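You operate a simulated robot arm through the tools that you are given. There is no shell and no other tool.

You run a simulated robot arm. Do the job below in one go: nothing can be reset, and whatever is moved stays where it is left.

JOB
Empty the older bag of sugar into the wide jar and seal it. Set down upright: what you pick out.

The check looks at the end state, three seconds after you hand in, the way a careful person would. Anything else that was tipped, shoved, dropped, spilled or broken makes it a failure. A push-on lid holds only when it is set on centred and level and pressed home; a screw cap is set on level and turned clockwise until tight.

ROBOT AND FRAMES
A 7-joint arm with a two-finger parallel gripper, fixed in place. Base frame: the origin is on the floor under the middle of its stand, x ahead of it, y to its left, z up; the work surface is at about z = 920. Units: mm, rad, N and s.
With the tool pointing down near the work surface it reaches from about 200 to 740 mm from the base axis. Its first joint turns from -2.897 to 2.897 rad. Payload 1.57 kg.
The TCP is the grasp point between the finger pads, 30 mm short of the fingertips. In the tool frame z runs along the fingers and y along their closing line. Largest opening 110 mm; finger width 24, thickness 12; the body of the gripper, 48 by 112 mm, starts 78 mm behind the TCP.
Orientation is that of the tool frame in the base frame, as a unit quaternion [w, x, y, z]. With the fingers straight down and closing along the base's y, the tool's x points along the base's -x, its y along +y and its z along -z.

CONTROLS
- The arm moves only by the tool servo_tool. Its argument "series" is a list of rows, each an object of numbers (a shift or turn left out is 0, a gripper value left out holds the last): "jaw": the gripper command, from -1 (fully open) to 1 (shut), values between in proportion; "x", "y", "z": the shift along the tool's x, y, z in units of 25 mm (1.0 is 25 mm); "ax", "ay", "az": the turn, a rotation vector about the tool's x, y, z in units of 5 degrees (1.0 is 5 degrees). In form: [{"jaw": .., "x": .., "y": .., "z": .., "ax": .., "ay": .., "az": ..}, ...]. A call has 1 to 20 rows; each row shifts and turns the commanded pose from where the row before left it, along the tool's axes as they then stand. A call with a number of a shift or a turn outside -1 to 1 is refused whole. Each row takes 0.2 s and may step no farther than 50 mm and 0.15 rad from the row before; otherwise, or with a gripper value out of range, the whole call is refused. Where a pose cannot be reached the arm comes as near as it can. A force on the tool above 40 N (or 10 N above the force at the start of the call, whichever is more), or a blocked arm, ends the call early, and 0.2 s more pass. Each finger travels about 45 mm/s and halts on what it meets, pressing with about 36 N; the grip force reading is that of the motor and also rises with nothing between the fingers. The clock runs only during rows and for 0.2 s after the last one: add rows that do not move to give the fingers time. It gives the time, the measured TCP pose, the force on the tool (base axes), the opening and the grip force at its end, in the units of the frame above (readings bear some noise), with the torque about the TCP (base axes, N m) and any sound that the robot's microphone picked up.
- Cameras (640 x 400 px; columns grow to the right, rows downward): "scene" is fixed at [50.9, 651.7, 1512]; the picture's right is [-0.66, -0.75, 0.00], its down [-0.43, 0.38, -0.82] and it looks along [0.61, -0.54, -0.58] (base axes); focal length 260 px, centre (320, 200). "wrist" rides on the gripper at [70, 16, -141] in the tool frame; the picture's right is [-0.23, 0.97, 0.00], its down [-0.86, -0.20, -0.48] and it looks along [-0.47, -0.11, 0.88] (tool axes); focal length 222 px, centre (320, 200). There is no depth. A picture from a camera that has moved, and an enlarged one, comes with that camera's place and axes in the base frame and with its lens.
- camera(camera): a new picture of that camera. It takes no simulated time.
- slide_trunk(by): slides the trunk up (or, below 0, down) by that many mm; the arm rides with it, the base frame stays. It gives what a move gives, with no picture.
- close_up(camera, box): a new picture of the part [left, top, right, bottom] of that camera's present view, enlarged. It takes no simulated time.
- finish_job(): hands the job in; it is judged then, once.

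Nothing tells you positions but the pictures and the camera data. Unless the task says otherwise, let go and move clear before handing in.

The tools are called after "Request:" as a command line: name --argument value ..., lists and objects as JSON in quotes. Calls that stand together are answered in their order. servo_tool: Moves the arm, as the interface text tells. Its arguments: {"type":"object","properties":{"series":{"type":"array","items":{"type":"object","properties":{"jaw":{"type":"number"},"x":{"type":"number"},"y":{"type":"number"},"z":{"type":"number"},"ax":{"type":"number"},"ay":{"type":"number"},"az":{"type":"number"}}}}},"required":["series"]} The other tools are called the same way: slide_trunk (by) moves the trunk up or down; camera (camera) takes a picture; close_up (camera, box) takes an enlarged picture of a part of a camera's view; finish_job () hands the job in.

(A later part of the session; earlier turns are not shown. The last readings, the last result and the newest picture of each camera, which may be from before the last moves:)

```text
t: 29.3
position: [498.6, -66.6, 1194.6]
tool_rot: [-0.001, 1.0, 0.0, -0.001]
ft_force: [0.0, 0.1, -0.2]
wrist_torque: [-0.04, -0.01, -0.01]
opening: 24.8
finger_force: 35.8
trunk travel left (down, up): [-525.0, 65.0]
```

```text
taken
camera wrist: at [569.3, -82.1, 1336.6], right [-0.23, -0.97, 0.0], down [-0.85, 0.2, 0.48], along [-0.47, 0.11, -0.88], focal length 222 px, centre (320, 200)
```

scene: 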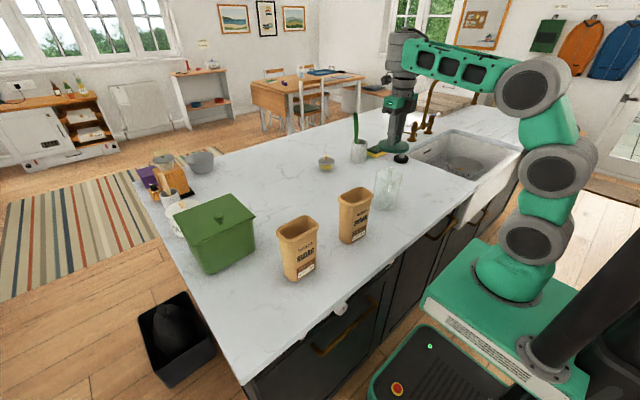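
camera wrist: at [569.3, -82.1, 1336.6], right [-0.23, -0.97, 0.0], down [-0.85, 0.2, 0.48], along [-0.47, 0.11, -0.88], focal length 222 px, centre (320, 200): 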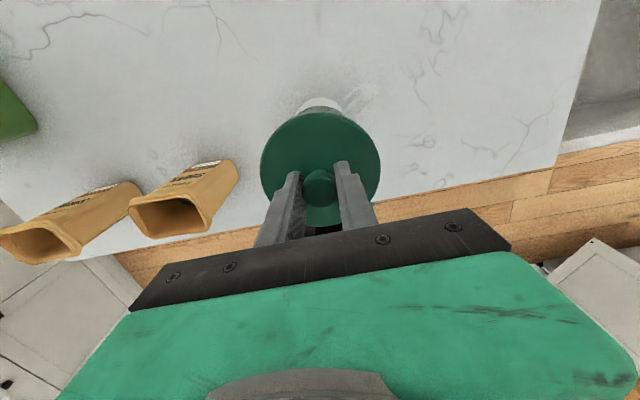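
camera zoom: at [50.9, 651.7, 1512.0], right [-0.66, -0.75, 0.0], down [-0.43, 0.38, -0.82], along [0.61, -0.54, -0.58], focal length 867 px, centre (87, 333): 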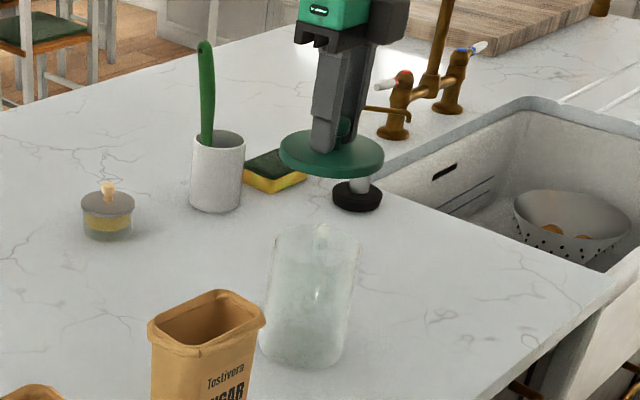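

The lid is off and the jar is standing open and undisturbed. I'll carry the lid to clear counter space around (610, 70) and lower it.

Request:
servo_tool --series '[{"jaw": 1, "x": 0.25, "y": -0.3}, {"x": 0.5, "y": -0.6}, {"x": 0.65, "y": -0.8}, {"x": 0.65, "y": -0.8}, {"x": 0.65, "y": -0.8}, {"x": 0.65, "y": -0.8}, {"x": 0.6, "y": -0.7}, {"x": 0.35, "y": -0.45}, {"x": 0.18, "y": -0.23}, {}]'

Request:
camera --camera "wrist"

Request:
camera --camera "scene"

```text
t: 31.5
position: [600.5, 69.6, 1177.7]
tool_rot: [-0.002, 1.0, 0.0, -0.001]
ft_force: [-0.6, 1.0, -0.1]
wrist_torque: [0.02, 0.03, 0.02]
opening: 25.0
finger_force: 36.1
out of reach, approached as far as the arm can: row 7, 8
trunk travel left (down, up): [-525.0, 65.0]
```

```text
taken
camera wrist: at [670.5, 53.8, 1319.7], right [-0.23, -0.97, 0.0], down [-0.85, 0.2, 0.48], along [-0.47, 0.11, -0.88], focal length 222 px, centre (320, 200)
```

wrist: 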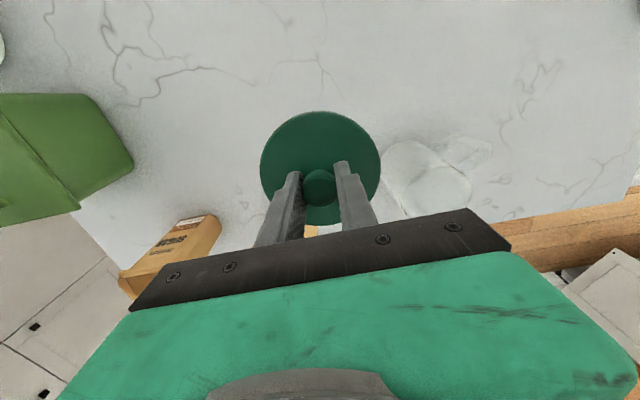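

```text
taken
```

scene: 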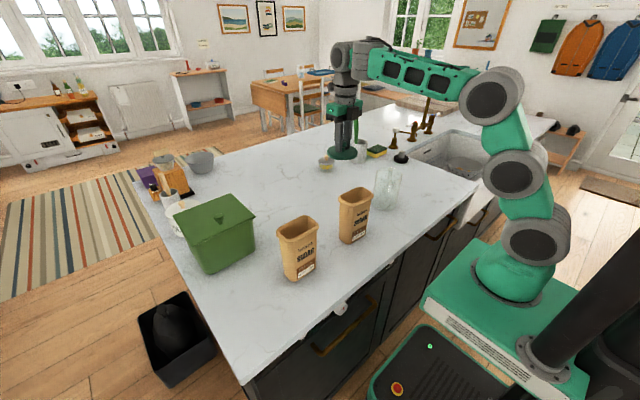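

At this height the spot is right at the reach limit, but it will ease as I go lower. The area below is clear, so I'll start lowering the lid.

Request:
servo_tool --series '[{"jaw": 1, "z": 0.4, "x": -0.2}, {"z": 0.8, "x": -0.2}, {"z": 1}, {"z": 1}, {"z": 1}, {"z": 1}, {"z": 0.8}, {"z": 0.4}, {}]'

Request:
camera --camera "scene"

```text
t: 33.5
position: [591.1, 67.2, 1020.9]
tool_rot: [0.0, 1.0, 0.0, -0.001]
ft_force: [0.2, -0.4, -0.1]
wrist_torque: [0.02, -0.01, -0.01]
opening: 24.9
finger_force: 35.8
trunk travel left (down, up): [-525.0, 65.0]
```

```text
taken
```

scene: 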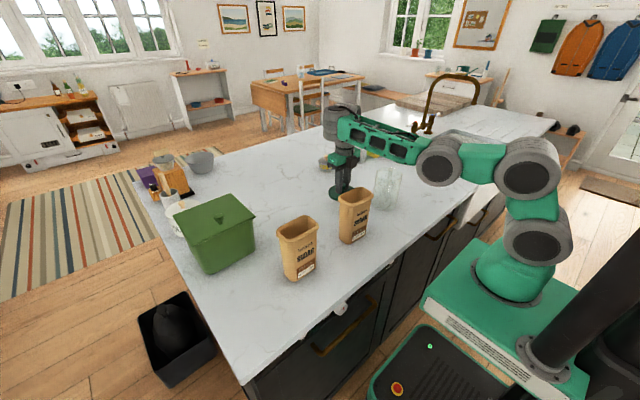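

The lid is about 50–60 mm above the counter and everything is clear. I'll lower slowly until it touches.

Request:
servo_tool --series '[{"jaw": 1, "z": 0.4}, {"z": 0.4}, {"z": 0.3}, {"z": 0.2}, {}]'

Request:
close_up --camera "scene" --box '[300, 140, 420, 230]'

```text
t: 34.7
position: [601.3, 71.3, 1009.4]
tool_rot: [0.001, 1.0, 0.0, -0.004]
ft_force: [-0.2, -0.1, -1.0]
wrist_torque: [0.03, 0.01, 0.02]
opening: 24.7
finger_force: 36.0
out of reach, approached as far as the arm can: row 1, 2, 3, 4
trunk travel left (down, up): [-525.0, 65.0]
```

```text
4.44 times, centred on (360, 185) of scene
camera zoom: at [50.9, 651.7, 1512.0], right [-0.66, -0.75, 0.0], down [-0.43, 0.38, -0.82], along [0.61, -0.54, -0.58], focal length 1156 px, centre (142, 267)
```

zoom: 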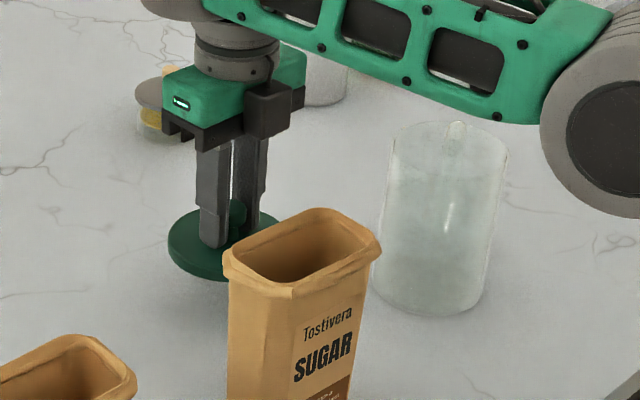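

The arm can't go lower at this radius with the trunk where it is, but the trunk itself can lower everything. Forearm and elbow stay well above the jar, so I'll slide the trunk down 20 mm and recheck.

Request:
slide_trunk --by -20

Request:
close_up --camera "scene" --box '[300, 100, 560, 260]'

Request:
close_up --camera "scene" --box '[320, 160, 380, 215]'

```text
t: 35.4
position: [602.7, 72.3, 988.7]
tool_rot: [0.001, 1.0, -0.001, -0.004]
ft_force: [-1.2, -0.2, -0.1]
wrist_torque: [0.0, -0.01, -0.03]
opening: 25.1
finger_force: 36.7
trunk travel left (down, up): [-505.0, 85.0]
```

```text
2.46 times, centred on (430, 180) of scene
camera zoom: at [50.9, 651.7, 1512.0], right [-0.66, -0.75, 0.0], down [-0.43, 0.38, -0.82], along [0.61, -0.54, -0.58], focal length 640 px, centre (49, 249)
```

zoom: 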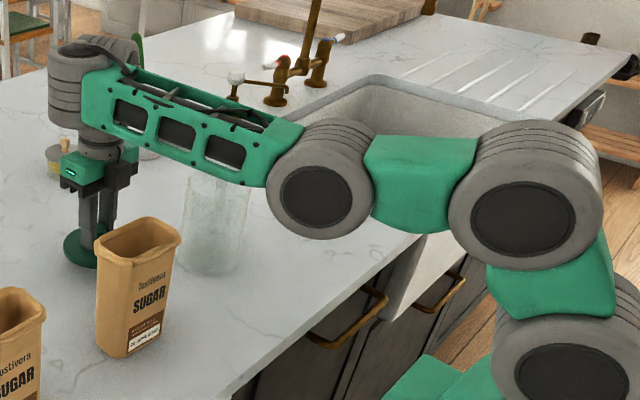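

```text
7.27 times, centred on (350, 188) of scene
camera zoom: at [50.9, 651.7, 1512.0], right [-0.66, -0.75, 0.0], down [-0.43, 0.38, -0.82], along [0.61, -0.54, -0.58], focal length 1892 px, centre (102, 291)
```

zoom: 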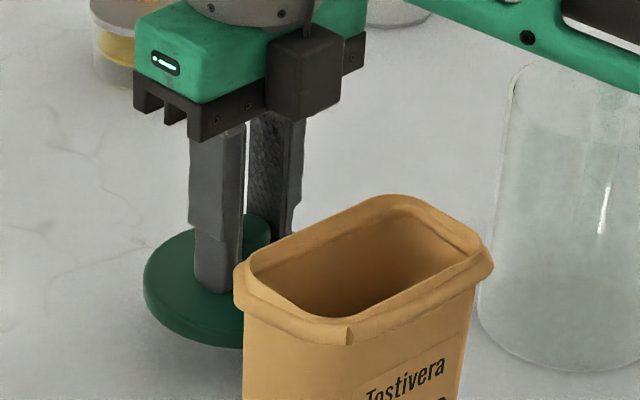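

The trunk slide worked and the lid hangs level just above the counter. I'll go down in small steps while watching the force.

Request:
slide_trunk --by -8

Request:
slide_trunk --by -4

Request:
close_up --camera "scene" --box '[320, 160, 380, 215]'

```text
t: 36.0
position: [601.5, 70.4, 980.2]
tool_rot: [0.001, 1.0, 0.0, -0.005]
ft_force: [-0.1, 0.7, -0.6]
wrist_torque: [-0.03, 0.02, -0.02]
opening: 24.8
finger_force: 36.3
trunk travel left (down, up): [-497.0, 93.0]
```

```text
t: 36.5
position: [603.5, 70.1, 977.2]
tool_rot: [0.001, 1.0, 0.0, -0.005]
ft_force: [0.0, 0.2, -0.5]
wrist_torque: [0.01, 0.02, -0.01]
opening: 25.1
finger_force: 36.3
trunk travel left (down, up): [-493.0, 97.0]
```

```text
7.27 times, centred on (350, 188) of scene
camera zoom: at [50.9, 651.7, 1512.0], right [-0.66, -0.75, 0.0], down [-0.43, 0.38, -0.82], along [0.61, -0.54, -0.58], focal length 1892 px, centre (102, 291)
```

zoom: 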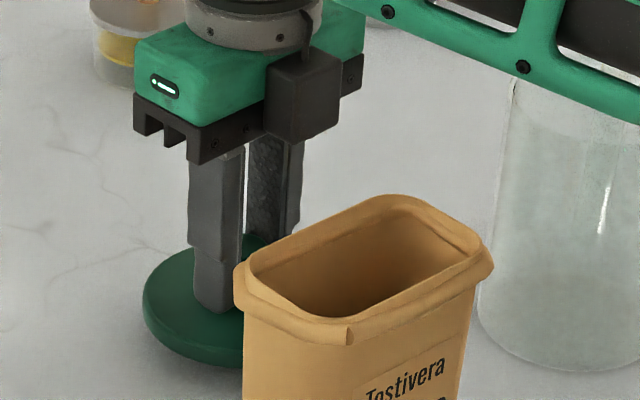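

Request:
slide_trunk --by -5

Request:
slide_trunk --by -3

```text
t: 37.0
position: [601.4, 70.7, 972.1]
tool_rot: [0.002, 1.0, 0.001, -0.004]
ft_force: [0.3, 0.1, -0.8]
wrist_torque: [-0.03, -0.02, 0.02]
opening: 25.0
finger_force: 35.9
trunk travel left (down, up): [-488.0, 102.0]
```

```text
t: 37.6
position: [602.1, 71.9, 969.2]
tool_rot: [0.001, 1.0, 0.0, -0.005]
ft_force: [0.8, -0.3, 0.4]
wrist_torque: [0.0, 0.02, -0.06]
opening: 24.9
finger_force: 36.5
trunk travel left (down, up): [-485.0, 105.0]
```

The lid is close but hasn't touched yet, so I'll continue in tiny steps.

Request:
slide_trunk --by -2

Request:
slide_trunk --by -2

Request:
close_up --camera "scene" --box '[320, 160, 380, 215]'

```text
t: 38.1
position: [602.6, 69.6, 966.8]
tool_rot: [0.001, 1.0, 0.0, -0.004]
ft_force: [0.4, 1.0, -0.8]
wrist_torque: [0.0, 0.01, 0.02]
opening: 24.9
finger_force: 35.3
trunk travel left (down, up): [-483.0, 107.0]
```

```text
t: 38.6
position: [601.3, 71.0, 965.0]
tool_rot: [0.001, 1.0, 0.0, -0.004]
ft_force: [0.4, 0.9, -1.3]
wrist_torque: [-0.01, -0.01, 0.03]
opening: 24.9
finger_force: 36.6
trunk travel left (down, up): [-481.0, 109.0]
```

```text
7.27 times, centred on (350, 188) of scene
camera zoom: at [50.9, 651.7, 1512.0], right [-0.66, -0.75, 0.0], down [-0.43, 0.38, -0.82], along [0.61, -0.54, -0.58], focal length 1892 px, centre (102, 291)
```

zoom: 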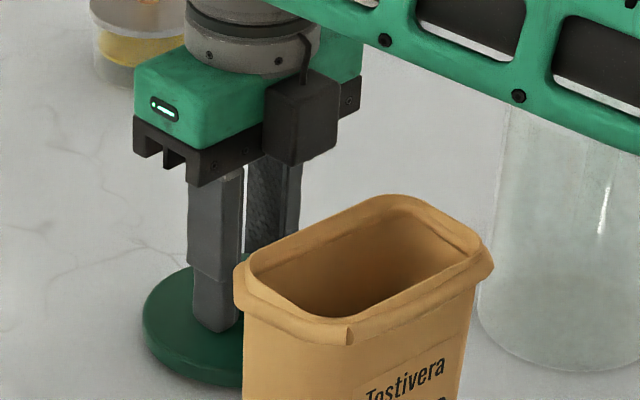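

Request:
slide_trunk --by -2

Request:
slide_trunk --by -2

Request:
slide_trunk --by -1.5

```text
t: 39.1
position: [602.6, 69.8, 962.7]
tool_rot: [0.001, 1.0, 0.0, -0.005]
ft_force: [0.4, 0.3, 0.0]
wrist_torque: [-0.01, 0.0, 0.01]
opening: 24.8
finger_force: 36.2
trunk travel left (down, up): [-479.0, 111.0]
```

```text
t: 39.6
position: [602.1, 71.5, 960.8]
tool_rot: [0.001, 1.0, 0.0, -0.004]
ft_force: [0.9, -0.4, -0.5]
wrist_torque: [0.02, -0.03, 0.02]
opening: 24.9
finger_force: 35.7
trunk travel left (down, up): [-477.0, 113.0]
```

```text
t: 40.2
position: [601.8, 71.2, 960.1]
tool_rot: [0.0, 1.0, 0.0, -0.003]
ft_force: [-0.2, -0.5, 6.6]
wrist_torque: [0.05, -0.28, -0.02]
opening: 24.7
finger_force: 36.1
trunk travel left (down, up): [-476.0, 114.0]
```

The lid is now resting on the counter (6.6 N upward). I'll release it by opening partway, then rise straight up using the trunk.

Request:
servo_tool --series '[{"jaw": 0.3}, {"jaw": 0.0}, {"jaw": -0.09}, {}, {}]'

Request:
slide_trunk --by 60

Request:
camera --camera "wrist"

Request:
camera --camera "scene"

```text
t: 41.4
position: [601.3, 68.6, 959.3]
tool_rot: [0.0, 1.0, 0.0, -0.003]
ft_force: [0.7, -4.3, 11.0]
wrist_torque: [0.07, -0.08, 0.01]
opening: 55.2
finger_force: 0.1
trunk travel left (down, up): [-476.0, 114.0]
```

```text
t: 42.4
position: [603.2, 71.3, 1018.5]
tool_rot: [0.001, 1.0, 0.0, -0.004]
ft_force: [0.0, 0.2, 0.6]
wrist_torque: [-0.02, -0.03, -0.01]
opening: 60.1
finger_force: 0.1
trunk travel left (down, up): [-536.0, 54.0]
```

```text
taken
camera wrist: at [673.3, 56.3, 1160.2], right [-0.23, -0.97, 0.0], down [-0.85, 0.2, 0.49], along [-0.47, 0.11, -0.87], focal length 222 px, centre (320, 200)
```

wrist: 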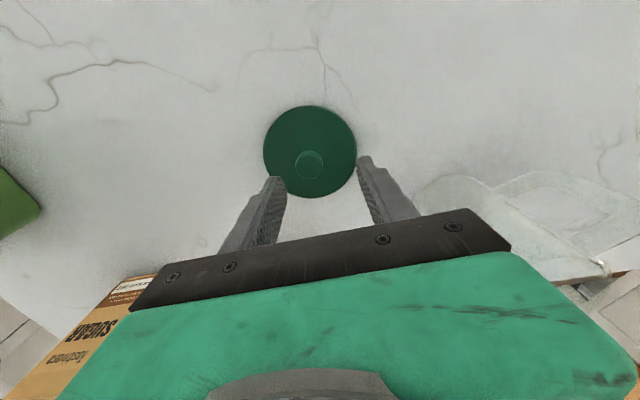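

```text
taken
```

scene: 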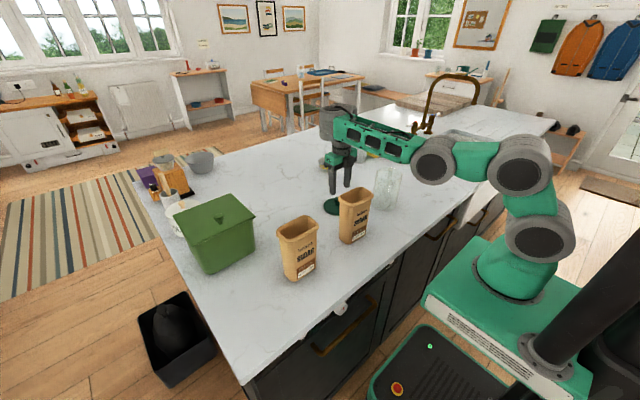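

The lid now rests on the counter near (602, 78), knob up. Next I'll rise clear and travel over to the older bag at (453, 371), staying well above the bag rims.

Request:
servo_tool --series '[{"jaw": -0.09, "z": -0.4, "x": -0.2}, {"z": -0.8, "x": -0.3}, {"z": -1, "x": -0.4}, {"z": -1, "x": -0.4}, {"z": -1, "x": -0.5}, {"z": -1, "x": -0.5}, {"z": -1, "x": -0.6}, {"z": -0.8, "x": -0.8}, {"z": -0.4, "x": -1}, {"x": -0.8}, {"x": -0.4}, {}]'

Request:
camera --camera "wrist"

```text
t: 45.0
position: [454.1, 70.8, 1205.1]
tool_rot: [0.001, 1.0, 0.0, -0.005]
ft_force: [-0.6, 0.5, 0.4]
wrist_torque: [0.0, -0.01, 0.06]
opening: 59.9
finger_force: 0.1
trunk travel left (down, up): [-536.0, 54.0]
```

```text
taken
camera wrist: at [525.5, 56.9, 1346.7], right [-0.23, -0.97, 0.0], down [-0.85, 0.2, 0.49], along [-0.47, 0.11, -0.87], focal length 222 px, centre (320, 200)
```

wrist: 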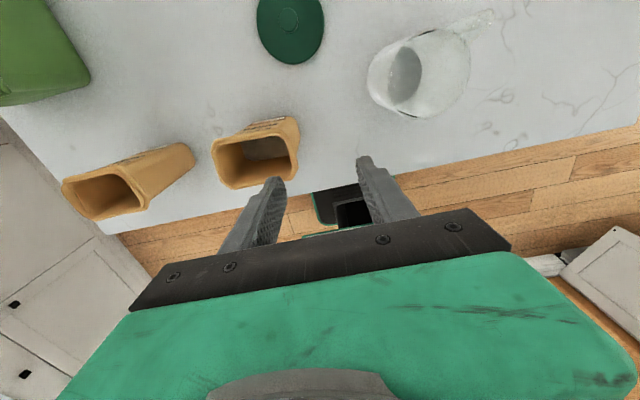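

Request:
close_up --camera "wrist" --box '[350, 0, 510, 130]'

Request:
close_up --camera "scene" --box '[360, 155, 420, 220]'

```text
3.08 times, centred on (430, 65) of wrist
camera zoom: at [525.5, 56.9, 1346.7], right [-0.23, -0.97, 0.0], down [-0.85, 0.2, 0.49], along [-0.47, 0.11, -0.87], focal length 684 px, centre (-18, 615)
```

zoom: 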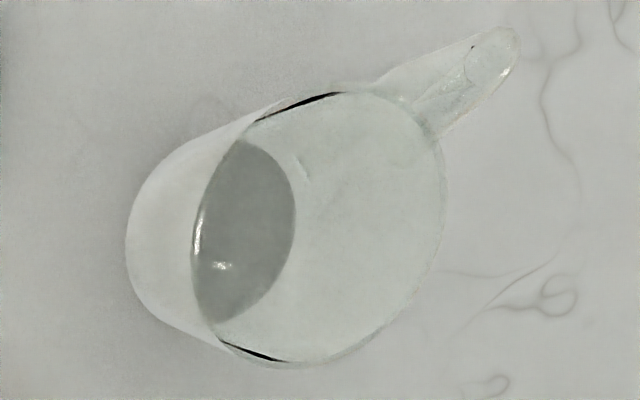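

```text
6.15 times, centred on (390, 188) of scene
camera zoom: at [50.9, 651.7, 1512.0], right [-0.66, -0.75, 0.0], down [-0.43, 0.38, -0.82], along [0.61, -0.54, -0.58], focal length 1601 px, centre (-111, 277)
```

zoom: 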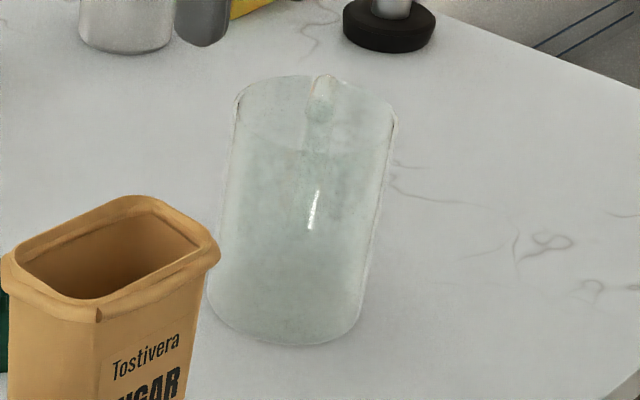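

The jar mouth is centred near (498, -66), consistent with where I gripped its lid. Now I'll travel left, above the bags, to a spot in front of the older bag.

Request:
servo_tool --series '[{"jaw": -1, "y": -0.4, "x": -0.1}, {"y": -0.8, "x": -0.2}, {"y": -1, "x": -0.2}, {"y": -1, "x": -0.2}, {"y": -1, "x": -0.2}, {"y": -1, "x": -0.2}, {"y": -1, "x": -0.2}, {"y": -1, "x": -0.2}, {"y": -1, "x": -0.2}, {"y": -1, "x": -0.2}, {"y": -1, "x": -0.2}, {"y": -1, "x": -0.2}, {"y": -0.5, "x": -0.2}, {"y": -0.2}, {}]'

Request:
camera --camera "wrist"

Request:
camera --camera "scene"

```text
t: 48.2
position: [392.9, 355.0, 1199.0]
tool_rot: [0.0, 1.0, 0.001, -0.004]
ft_force: [1.0, 0.0, 0.4]
wrist_torque: [-0.02, 0.02, -0.01]
opening: 109.9
finger_force: 0.1
out of reach, approached as far as the arm can: row 12, 13
trunk travel left (down, up): [-536.0, 54.0]
```

```text
taken
camera wrist: at [464.2, 339.0, 1340.2], right [-0.23, -0.97, 0.0], down [-0.85, 0.2, 0.49], along [-0.47, 0.11, -0.87], focal length 222 px, centre (320, 200)
```

wrist: 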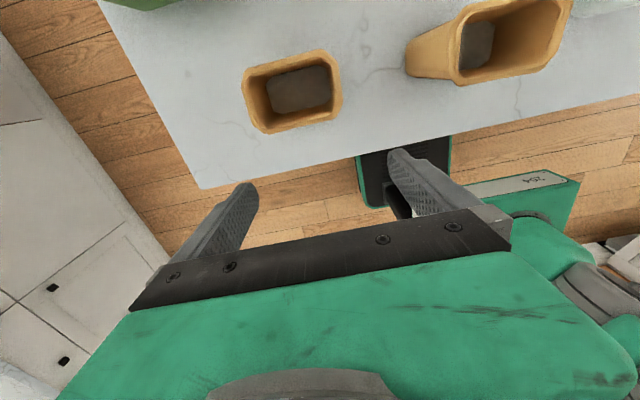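

```text
taken
```

scene: 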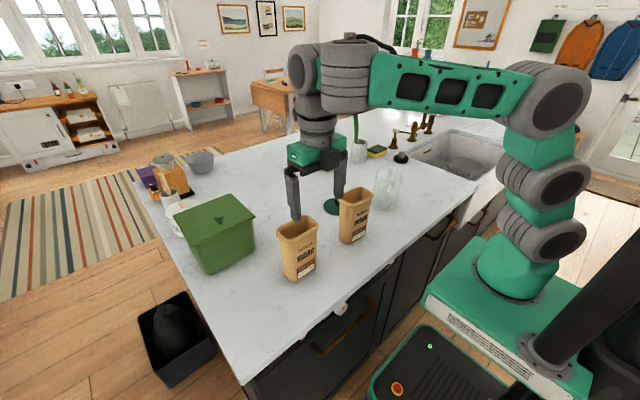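

The arm is in front of and above the older bag, with a joint near its limit at this roll. I'll try pitching the tool toward horizontal in free air in small steps to see if this configuration can reach it.

Request:
servo_tool --series '[{"jaw": -1, "x": -0.4, "ay": 0.4}, {"x": -0.4, "ay": 0.8}, {"ay": 1}, {"ay": 1}, {"ay": 1}, {"ay": 0.6}, {}]'

Request:
camera --camera "scene"

```text
t: 49.8
position: [379.2, 355.4, 1201.0]
tool_rot: [0.001, 0.979, 0.001, 0.204]
ft_force: [-0.4, 1.1, -0.5]
wrist_torque: [0.01, -0.02, -0.01]
opening: 109.9
finger_force: 0.1
out of reach, approached as far as the arm can: row 2
trunk travel left (down, up): [-536.0, 54.0]
```

```text
taken
```

scene: 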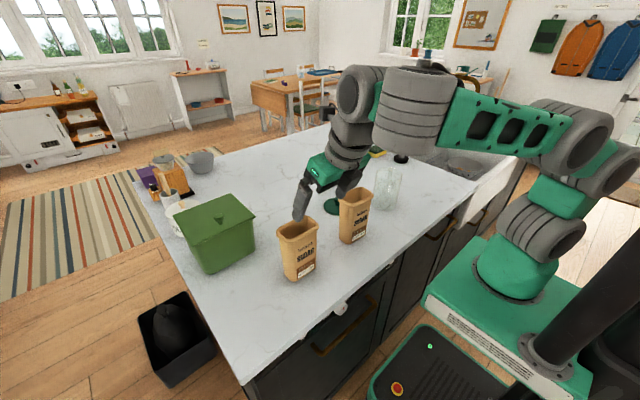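

Pitching works from here (24° reached, pose on target). I'll continue toward horizontal.

Request:
servo_tool --series '[{"jaw": -1, "ay": 0.5}, {"ay": 1}, {"ay": 1}, {"ay": 1}, {"ay": 1}, {"ay": 1}, {"ay": 0.7}, {}]'

Request:
camera --camera "scene"

```text
t: 51.6
position: [402.9, 361.0, 1218.2]
tool_rot: [0.002, 0.889, 0.002, 0.458]
ft_force: [-0.5, -0.6, -0.5]
wrist_torque: [-0.03, 0.0, 0.0]
opening: 109.9
finger_force: 0.0
out of reach, approached as far as the arm can: row 5, 6, 7
trunk travel left (down, up): [-536.0, 54.0]
```

```text
taken
```

scene: 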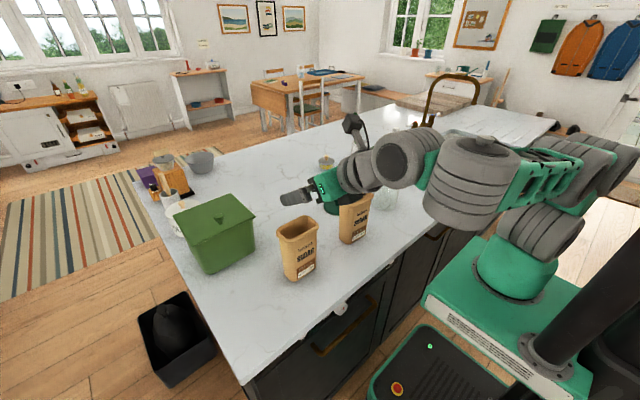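

The wrist can't come back any farther at x≈375. I'll move the hand forward over the bag, still high above it, where there's more room, and continue pitching.

Request:
servo_tool --series '[{"jaw": -1, "x": 0.2, "z": 0.3}, {"x": 0.4, "z": 0.5, "ay": 0.4}, {"x": 0.4, "z": 0.5, "ay": 0.8}, {"x": 0.2, "z": 0.3, "ay": 0.8}, {"ay": 0.8}, {"ay": 0.5}, {}]'

Request:
camera --camera "scene"

```text
t: 53.2
position: [459.4, 389.8, 1265.5]
tool_rot: [0.001, 0.814, 0.002, 0.58]
ft_force: [-1.0, 0.1, 0.2]
wrist_torque: [0.01, 0.04, 0.03]
opening: 109.9
finger_force: 0.1
out of reach, approached as far as the arm can: row 2, 3, 4, 5, 6
trunk travel left (down, up): [-536.0, 54.0]
```

```text
taken
```

scene: 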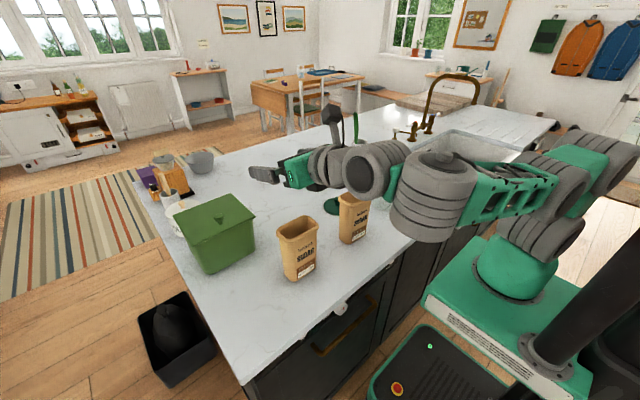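

Horizontal is close (71°), but the arm is too folded at this trunk height and pushes outward. Lowering the trunk will give the elbow room, so I'll do it stepwise while keeping the hand well above the bags.

Request:
slide_trunk --by -60

Request:
servo_tool --series '[{"jaw": -1}, {}]'

```text
t: 54.2
position: [458.5, 389.9, 1205.5]
tool_rot: [0.002, 0.814, 0.001, 0.581]
ft_force: [-1.0, 0.1, -0.4]
wrist_torque: [0.0, 0.0, -0.02]
opening: 110.0
finger_force: 0.0
trunk travel left (down, up): [-476.0, 114.0]
```

```text
t: 54.8
position: [459.2, 389.5, 1206.4]
tool_rot: [0.002, 0.815, 0.0, 0.58]
ft_force: [0.1, 0.4, 0.0]
wrist_torque: [0.04, 0.02, 0.03]
opening: 110.2
finger_force: 0.0
trunk travel left (down, up): [-476.0, 114.0]
```

Request:
servo_tool --series '[{"jaw": -1, "x": 0.4, "z": -0.14, "y": 0.1}, {"x": 0.7, "z": -0.24, "y": 0.25}, {"x": 0.7, "z": -0.24, "y": 0.25}, {"x": 0.47, "z": -0.16, "y": 0.15}, {}]'

Request:
slide_trunk --by -60

Request:
camera --camera "scene"

```text
t: 56.0
position: [458.1, 370.1, 1264.7]
tool_rot: [0.002, 0.815, 0.002, 0.58]
ft_force: [0.1, -0.3, -0.4]
wrist_torque: [-0.01, -0.02, 0.04]
opening: 110.2
finger_force: 0.0
trunk travel left (down, up): [-476.0, 114.0]
```

```text
t: 57.0
position: [457.6, 371.0, 1205.6]
tool_rot: [0.002, 0.814, 0.001, 0.58]
ft_force: [-0.2, -0.6, -0.2]
wrist_torque: [0.01, -0.01, 0.0]
opening: 109.9
finger_force: 0.0
trunk travel left (down, up): [-416.0, 174.0]
```

```text
taken
```

scene: 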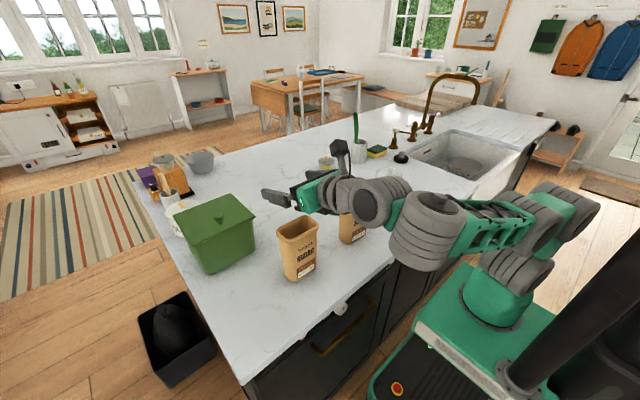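

That worked cleanly. Now I'll finish the pitch to horizontal.

Request:
servo_tool --series '[{"jaw": -1, "ay": 0.4}, {"ay": 0.8}, {"ay": 1}, {"ay": 1}, {"ay": 0.6}, {}]'

Request:
camera --camera "scene"

Request:
camera --camera "wrist"

```text
t: 58.4
position: [460.4, 388.4, 1231.8]
tool_rot: [0.004, 0.708, 0.001, 0.706]
ft_force: [-1.1, 0.9, 0.1]
wrist_torque: [0.0, 0.02, -0.02]
opening: 110.1
finger_force: 0.1
out of reach, approached as far as the arm can: row 4, 5
trunk travel left (down, up): [-416.0, 174.0]
```

```text
taken
```

scene: 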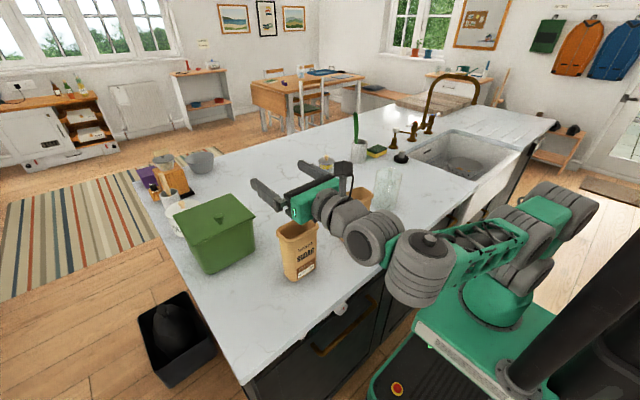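

```text
taken
camera wrist: at [319.7, 375.7, 1300.8], right [0.0, -0.98, -0.22], down [-0.48, 0.2, -0.86], along [0.88, 0.1, -0.47], focal length 222 px, centre (320, 200)
```

wrist: 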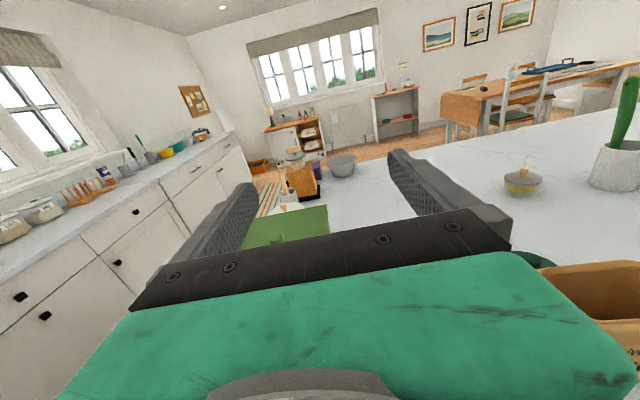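

The tool is horizontal now with the camera on top. I'll lower the trunk further in steps, raising the hand back each time, to take out the folding limit.

Request:
slide_trunk --by -80

Request:
servo_tool --series '[{"jaw": -1, "x": 0.4}, {"x": 0.8, "y": 0.2}, {"x": 0.8, "y": 0.3}, {"x": 0.8, "y": 0.2}, {"x": 0.4}, {}]'

Request:
slide_trunk --by -80

Request:
camera --camera "scene"

```text
t: 59.5
position: [460.4, 390.1, 1149.7]
tool_rot: [0.004, 0.708, 0.0, 0.706]
ft_force: [0.0, 0.5, -0.3]
wrist_torque: [-0.02, 0.01, -0.02]
opening: 110.0
finger_force: 0.0
trunk travel left (down, up): [-335.0, 254.0]
```

```text
t: 60.9
position: [461.1, 373.6, 1229.3]
tool_rot: [0.004, 0.709, 0.001, 0.706]
ft_force: [-0.5, -0.7, -0.4]
wrist_torque: [0.01, -0.02, 0.02]
opening: 109.9
finger_force: 0.1
trunk travel left (down, up): [-335.0, 254.0]
```

```text
t: 62.1
position: [460.5, 372.5, 1149.7]
tool_rot: [0.003, 0.708, 0.001, 0.706]
ft_force: [1.0, -0.8, -0.2]
wrist_torque: [-0.01, 0.0, -0.03]
opening: 110.0
finger_force: 0.0
trunk travel left (down, up): [-255.0, 334.0]
```

```text
taken
```

scene: 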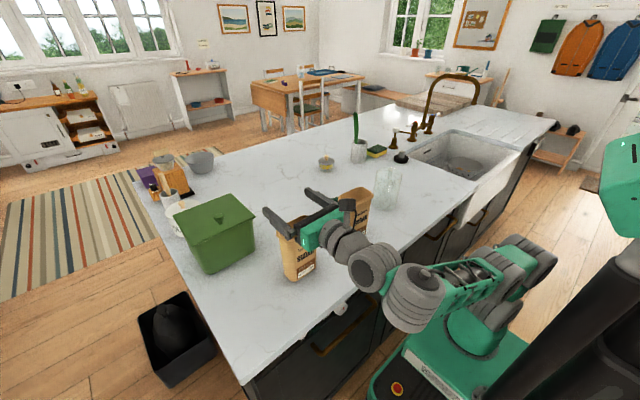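

The reach is comfortable now. I'll test retracting the hand toward the counter edge, at this height above the bag, to get in front of it.

Request:
servo_tool --series '[{"jaw": -1, "z": -0.4}, {"z": -0.8}, {"z": -1}, {"z": -1}, {"z": -0.8}, {"z": -0.4}, {}]'

Request:
camera --camera "wrist"

Request:
camera --camera "scene"

```text
t: 63.7
position: [425.3, 375.7, 1149.5]
tool_rot: [0.003, 0.709, 0.002, 0.706]
ft_force: [0.4, 0.1, 0.5]
wrist_torque: [-0.01, -0.07, -0.02]
opening: 110.2
finger_force: 0.1
out of reach, approached as far as the arm can: row 3, 4, 5, 6
trunk travel left (down, up): [-255.0, 334.0]
```

```text
taken
camera wrist: at [284.1, 360.8, 1220.5], right [0.0, -0.98, -0.22], down [-0.48, 0.19, -0.85], along [0.88, 0.1, -0.47], focal length 222 px, centre (320, 200)
```

wrist: 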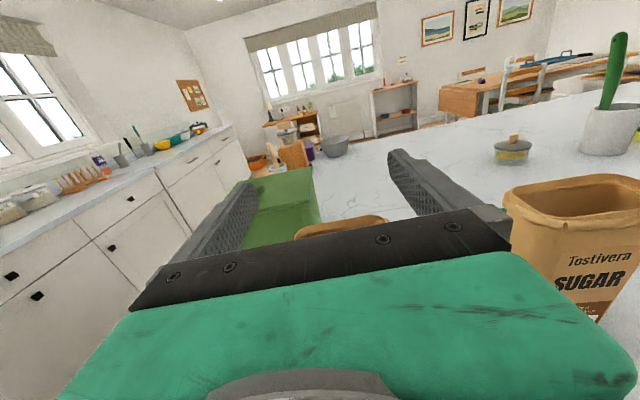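

```text
taken
```

scene: 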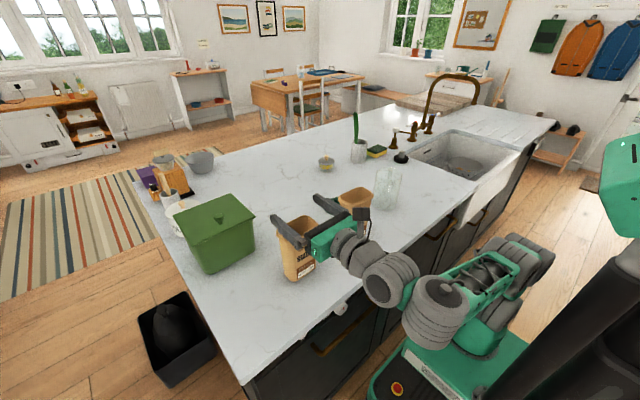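

I can't retract in front of the bag, but I don't need to. With the fingers horizontal and 110 mm open I can straddle its 90 mm width by descending straight down. I'll centre at (454, 370) just above the rim and check alignment.

Request:
servo_tool --series '[{"jaw": -1, "z": 0.3, "y": 0.08}, {"z": 0.5, "y": 0.1}, {"z": 0.35, "y": 0.05}, {"x": -0.4}, {"x": -0.7}, {"x": -0.5}, {"x": -0.2}, {}]'

Request:
close_up --camera "scene" --box '[250, 180, 410, 290]'

Request:
camera --camera "scene"

```text
t: 65.5
position: [454.1, 368.2, 1106.6]
tool_rot: [0.003, 0.708, 0.001, 0.706]
ft_force: [0.0, 0.9, 0.3]
wrist_torque: [-0.03, 0.01, 0.03]
opening: 110.1
finger_force: 0.0
trunk travel left (down, up): [-255.0, 334.0]
```

```text
3.64 times, centred on (330, 235) of scene
camera zoom: at [50.9, 651.7, 1512.0], right [-0.66, -0.75, 0.0], down [-0.43, 0.38, -0.82], along [0.61, -0.54, -0.58], focal length 946 px, centre (284, 73)
```

zoom: 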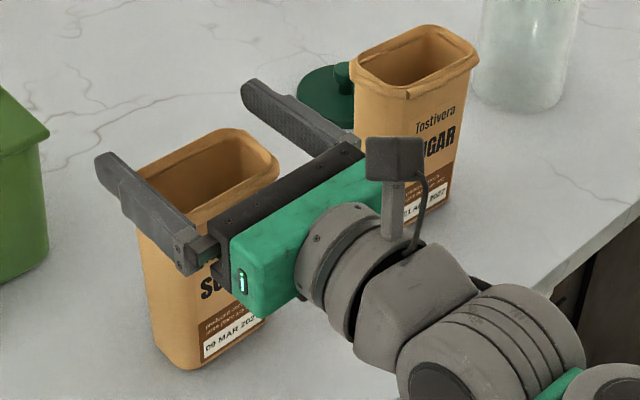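

```text
taken
```

scene: 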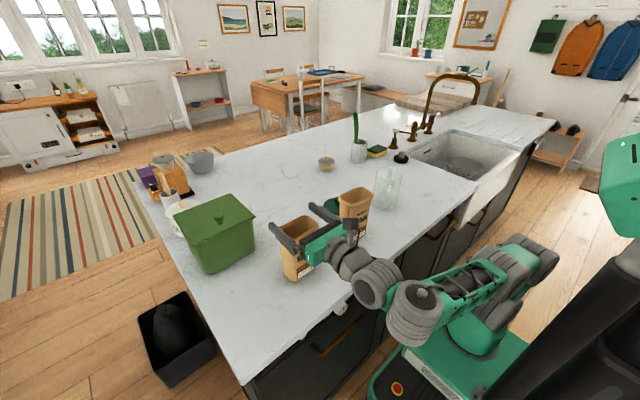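

The fingers straddle the bag with roughly 10 mm clearance on each side. I'll descend to z≈1032, just below the collar, watching the force.

Request:
servo_tool --series '[{"jaw": -1, "x": -0.3}, {"x": -0.5}, {"x": -0.5}, {"x": -0.3}, {}]'

Request:
close_up --camera "scene" --box '[250, 180, 410, 290]'

```text
t: 66.7
position: [454.9, 376.4, 1077.9]
tool_rot: [0.006, 0.71, 0.001, 0.705]
ft_force: [-0.5, 0.1, -1.2]
wrist_torque: [0.01, 0.04, -0.01]
opening: 109.9
finger_force: 0.1
out of reach, approached as far as the arm can: row 3, 4
trunk travel left (down, up): [-255.0, 334.0]
```

```text
3.64 times, centred on (330, 235) of scene
camera zoom: at [50.9, 651.7, 1512.0], right [-0.66, -0.75, 0.0], down [-0.43, 0.38, -0.82], along [0.61, -0.54, -0.58], focal length 946 px, centre (284, 73)
```

zoom: 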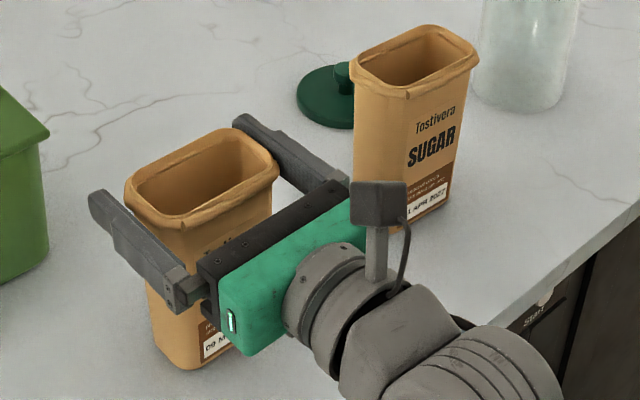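

Going lower by servo pushes the hand sideways at this trunk height. I'll go back up to where it's comfortable, recentre in y, and then descend purely with the trunk, which keeps the arm pose fixed.

Request:
servo_tool --series '[{"jaw": -1, "x": 0.3, "y": 0.05}, {"x": 0.5, "y": 0.15}, {"x": 0.4, "y": 0.1}, {"ax": 0, "ay": 0}, {}]'

```text
t: 67.9
position: [454.0, 368.3, 1108.3]
tool_rot: [0.003, 0.709, 0.002, 0.706]
ft_force: [0.2, 0.8, 0.0]
wrist_torque: [0.05, 0.03, 0.04]
opening: 110.1
finger_force: 0.1
trunk travel left (down, up): [-255.0, 334.0]
```

Request:
slide_trunk --by -40

Request:
close_up --camera "scene" --box '[250, 180, 410, 290]'

```text
t: 68.7
position: [455.2, 369.2, 1070.7]
tool_rot: [0.004, 0.708, 0.0, 0.706]
ft_force: [0.6, 0.6, -0.8]
wrist_torque: [0.0, -0.02, -0.03]
opening: 109.9
finger_force: 0.1
trunk travel left (down, up): [-215.0, 375.0]
```

```text
3.64 times, centred on (330, 235) of scene
camera zoom: at [50.9, 651.7, 1512.0], right [-0.66, -0.75, 0.0], down [-0.43, 0.38, -0.82], along [0.61, -0.54, -0.58], focal length 946 px, centre (284, 73)
```

zoom: 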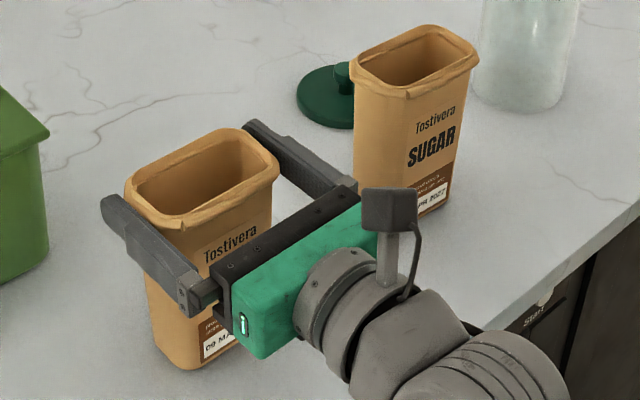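

Both fingers are clear of the collar. Continuing down by trunk to z≈1032.

Request:
slide_trunk --by -20

Request:
slide_trunk --by -18

Request:
close_up --camera "scene" --box '[250, 180, 410, 290]'

Request:
camera --camera "scene"

```text
t: 69.4
position: [454.7, 368.1, 1049.1]
tool_rot: [0.003, 0.708, 0.001, 0.706]
ft_force: [0.4, -0.3, 1.1]
wrist_torque: [-0.01, -0.03, 0.03]
opening: 110.0
finger_force: 0.1
trunk travel left (down, up): [-195.0, 394.0]
```

```text
t: 70.0
position: [452.3, 368.7, 1031.6]
tool_rot: [0.002, 0.708, 0.001, 0.706]
ft_force: [0.0, -0.7, -0.1]
wrist_torque: [0.01, -0.02, 0.02]
opening: 109.7
finger_force: 0.1
trunk travel left (down, up): [-177.0, 412.0]
```

```text
3.64 times, centred on (330, 235) of scene
camera zoom: at [50.9, 651.7, 1512.0], right [-0.66, -0.75, 0.0], down [-0.43, 0.38, -0.82], along [0.61, -0.54, -0.58], focal length 946 px, centre (284, 73)
```

zoom: 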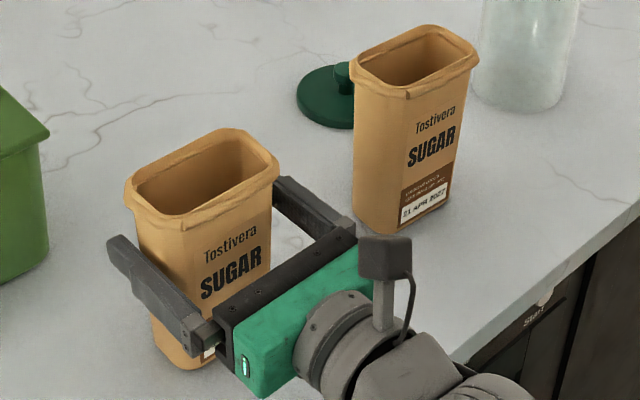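

```text
taken
```

scene: 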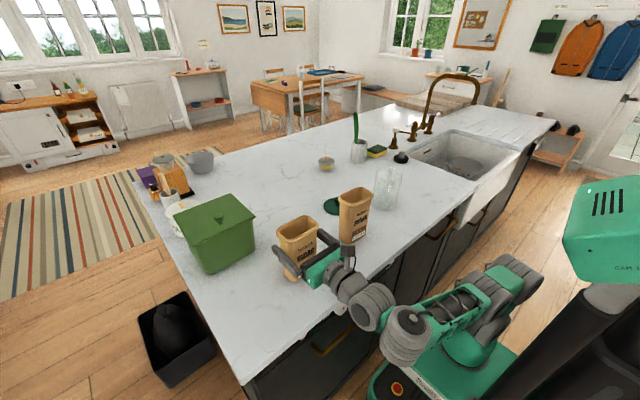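

The hand is correctly placed around the bag. Before gripping, I'll rise with the trunk and check which way the wrist can roll through the big pouring angle, since that decides how to set up at the jar.

Request:
slide_trunk --by 160

Request:
servo_tool --series '[{"jaw": -1, "az": 0.5}, {"az": 1}, {"az": 1}, {"az": 1}, {"az": 1}, {"az": 1}, {"az": 0.5}, {}]'

```text
t: 71.9
position: [454.3, 368.5, 1191.8]
tool_rot: [0.003, 0.709, 0.002, 0.705]
ft_force: [0.3, 0.5, -0.2]
wrist_torque: [-0.01, 0.04, 0.0]
opening: 110.0
finger_force: 0.1
trunk travel left (down, up): [-337.0, 252.0]
```

```text
t: 73.7
position: [415.2, 250.5, 1327.0]
tool_rot: [-0.177, 0.688, -0.176, 0.682]
ft_force: [-0.7, -0.1, -0.2]
wrist_torque: [0.02, 0.0, 0.0]
opening: 109.8
finger_force: 0.0
out of reach, approached as far as the arm can: row 2, 3, 4, 5, 6, 7
trunk travel left (down, up): [-337.0, 252.0]
```

Rolling positive hits the joint limit, so the pour must use negative roll. I'll test the negative direction here in free air.

Request:
servo_tool --series '[{"jaw": -1, "az": -0.5}, {"az": -1}, {"az": -1}, {"az": -1}, {"az": -1}, {"az": -1}, {"az": -1}, {"az": -1}, {"az": -1}, {"az": -1}, {"az": -1}, {"az": -1}, {"az": -1}, {"az": -1}, {"az": -1}, {"az": -1}, {"az": -1}, {"az": -1}, {"az": -0.5}, {}]'

Request:
servo_tool --series '[{"jaw": -1, "az": -0.5}, {"az": -1}, {"az": -1}, {"az": -1}, {"az": -1}, {"az": -1}, {"az": -1}, {"az": -1}, {"az": -1}, {"az": -1}, {"az": -1}, {"az": -1}, {"az": -1}, {"az": -1}, {"az": -1}, {"az": -1}, {"az": -1}, {"az": -1}, {"az": -0.5}, {}]'

Request:
camera --camera "scene"

```text
t: 77.9
position: [415.0, 251.2, 1325.6]
tool_rot: [0.355, 0.613, 0.356, 0.609]
ft_force: [-0.3, 1.2, 1.2]
wrist_torque: [-0.01, 0.03, 0.0]
opening: 109.8
finger_force: 0.0
trunk travel left (down, up): [-337.0, 252.0]
```

```text
t: 82.1
position: [416.4, 251.6, 1326.8]
tool_rot: [0.683, 0.182, 0.685, 0.178]
ft_force: [0.4, -0.6, -0.3]
wrist_torque: [0.0, 0.03, -0.02]
opening: 110.0
finger_force: 0.1
trunk travel left (down, up): [-337.0, 252.0]
```

```text
taken
```

scene: 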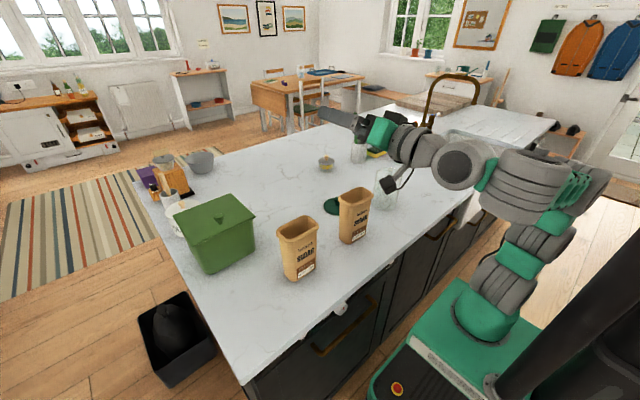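

Negative roll works smoothly all the way to -150°, so I'll pour by rolling negative. For the jar I plan to yaw the tool about 40° to the right, which keeps the bag's bottom end away from both the other bag and the handle. I'll roll back and rehearse that pose in the air.

Request:
servo_tool --series '[{"jaw": -1, "az": 0.5}, {"az": 1}, {"az": 1}, {"az": 1}, {"az": 1}, {"az": 1}, {"az": 1}, {"az": 1}, {"az": 1}, {"az": 1}, {"az": 1}, {"az": 1}, {"az": 1}, {"az": 1}, {"az": 1}, {"az": 1}, {"az": 1}, {"az": 1}, {"az": 0.5}, {}]'

Request:
servo_tool --series '[{"jaw": -1, "az": 0.5}, {"az": 1}, {"az": 1}, {"az": 1}, {"az": 1}, {"az": 1}, {"az": 1}, {"az": 1}, {"az": 0.5}, {}]'

```text
t: 86.3
position: [415.3, 251.5, 1326.0]
tool_rot: [0.355, 0.614, 0.354, 0.61]
ft_force: [0.1, -0.4, 1.0]
wrist_torque: [0.01, -0.02, 0.0]
opening: 109.9
finger_force: 0.1
trunk travel left (down, up): [-337.0, 252.0]
```

```text
t: 88.5
position: [415.3, 251.6, 1324.8]
tool_rot: [0.125, 0.698, 0.123, 0.695]
ft_force: [0.1, 0.2, -0.8]
wrist_torque: [-0.01, 0.04, 0.02]
opening: 110.0
finger_force: 0.1
trunk travel left (down, up): [-337.0, 252.0]
```

Roll is at -20° and the arm is comfortable. Now I'll yaw the tool -40° in place, then sweep over to above the jar's near-right side at a safe height.

Request:
servo_tool --series '[{"jaw": -1, "ax": -0.47, "ay": -0.17}, {"ax": -0.94, "ay": -0.34}, {"ax": -0.94, "ay": -0.34}, {"ax": -0.94, "ay": -0.34}, {"ax": -0.94, "ay": -0.34}, {"ax": -0.94, "ay": -0.34}, {"ax": -0.94, "ay": -0.34}, {"ax": -0.94, "ay": -0.34}, {"ax": -0.47, "ay": -0.17}, {}]'

Request:
servo_tool --series '[{"jaw": -1, "x": -0.23, "y": 0.32, "z": 0.38}, {"x": -0.46, "y": 0.63, "z": 0.77}, {"x": -0.46, "y": 0.63, "z": 0.77}, {"x": -0.46, "y": 0.63, "z": 0.77}, {"x": -0.46, "y": 0.63, "z": 0.77}, {"x": -0.46, "y": 0.63, "z": 0.77}, {"x": -0.46, "y": 0.63, "z": 0.77}, {"x": -0.46, "y": 0.63, "z": 0.77}, {"x": -0.46, "y": 0.63, "z": 0.77}, {"x": -0.46, "y": 0.63, "z": 0.77}, {"x": -0.46, "y": 0.63, "z": 0.77}, {"x": -0.46, "y": 0.63, "z": 0.77}, {"x": -0.46, "y": 0.63, "z": 0.77}, {"x": -0.46, "y": 0.63, "z": 0.77}, {"x": -0.23, "y": 0.32, "z": 0.38}, {}]'

Request:
camera --camera "scene"

```text
t: 90.7
position: [625.3, 138.8, 1326.3]
tool_rot: [0.339, 0.696, -0.099, 0.625]
ft_force: [0.5, 0.1, -0.4]
wrist_torque: [0.02, -0.02, -0.02]
opening: 110.0
finger_force: 0.1
out of reach, approached as far as the arm can: row 1, 2, 3, 4, 5, 6, 7, 8, 9
trunk travel left (down, up): [-337.0, 252.0]
```

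```text
t: 94.1
position: [681.3, -234.3, 1254.0]
tool_rot: [0.34, 0.697, -0.102, 0.623]
ft_force: [-1.2, -0.3, 0.4]
wrist_torque: [-0.01, -0.02, 0.02]
opening: 109.8
finger_force: 0.0
trunk travel left (down, up): [-337.0, 252.0]
```

```text
taken
```

scene: 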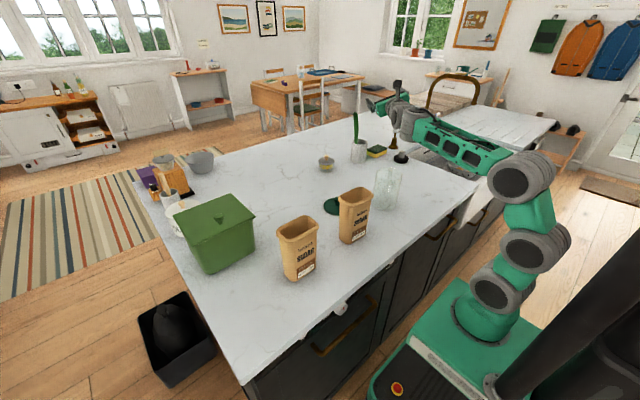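

The wrist yaw relative to the arm is limited near the bag, but here, with the arm swung right, it's free again. I'll now draw the hand back toward the planned pour start near (452, -122) and see whether that is reachable.

Request:
servo_tool --series '[{"jaw": -1, "x": -0.03, "y": 0.09, "z": -0.45}, {"x": -0.06, "y": 0.17, "z": -0.95}, {"x": -0.06, "y": 0.17, "z": -0.95}, {"x": -0.06, "y": 0.17, "z": -0.95}, {"x": -0.06, "y": 0.17, "z": -0.95}, {"x": -0.06, "y": 0.17, "z": -0.95}, {"x": -0.06, "y": 0.17, "z": -0.95}, {"x": -0.06, "y": 0.17, "z": -0.95}, {"x": -0.06, "y": 0.17, "z": -0.95}, {"x": -0.06, "y": 0.17, "z": -0.95}, {"x": -0.06, "y": 0.17, "z": -0.95}, {"x": -0.03, "y": 0.09, "z": -0.45}, {}]'

Request:
camera --camera "scene"

```text
t: 96.9
position: [457.4, -109.6, 1234.6]
tool_rot: [0.353, 0.707, -0.085, 0.607]
ft_force: [0.4, -0.2, 0.3]
wrist_torque: [-0.01, -0.03, 0.02]
opening: 110.0
finger_force: 0.0
trunk travel left (down, up): [-337.0, 252.0]
```

```text
taken
```

scene: 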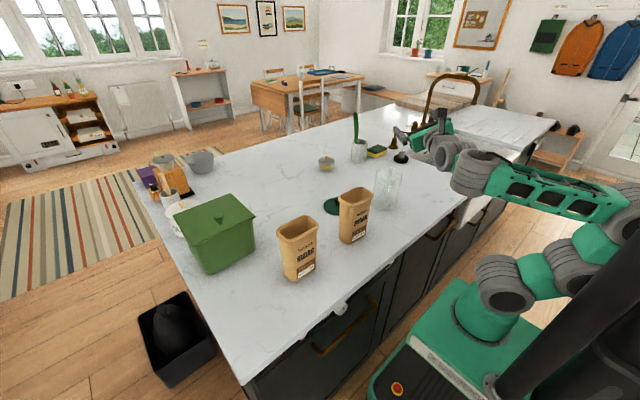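

The pour-start pose is reachable here. Now I'll rehearse the full roll to about -150° in place, in free air above the counter.

Request:
servo_tool --series '[{"jaw": -1, "az": -0.5}, {"az": -1}, {"az": -1}, {"az": -1}, {"az": -1}, {"az": -1}, {"az": -1}, {"az": -1}, {"az": -1}, {"az": -1}, {"az": -1}, {"az": -1}, {"az": -1}, {"az": -1}, {"az": -1}, {"az": -1}, {"az": -1}, {"az": -1}, {"az": -0.5}, {}]'

Request:
servo_tool --series '[{"jaw": -1, "az": -0.5}, {"az": -1}, {"az": -1}, {"az": -1}, {"az": -1}, {"az": -1}, {"az": -1}, {"az": -1}, {"az": -0.5}, {}]'

Request:
camera --camera "scene"

```text
t: 101.1
position: [454.8, -107.9, 1236.4]
tool_rot: [0.678, 0.559, 0.441, 0.182]
ft_force: [0.4, -0.3, 0.6]
wrist_torque: [-0.01, -0.01, 0.01]
opening: 110.1
finger_force: 0.1
trunk travel left (down, up): [-337.0, 252.0]
```

```text
t: 103.3
position: [455.4, -107.0, 1235.5]
tool_rot: [0.7, 0.374, 0.605, -0.061]
ft_force: [0.1, 0.0, -0.2]
wrist_torque: [0.03, 0.02, -0.02]
opening: 110.0
finger_force: 0.0
trunk travel left (down, up): [-337.0, 252.0]
```

```text
taken
```

scene: 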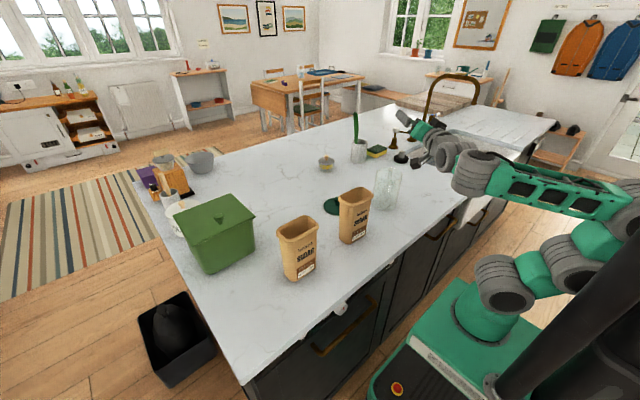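

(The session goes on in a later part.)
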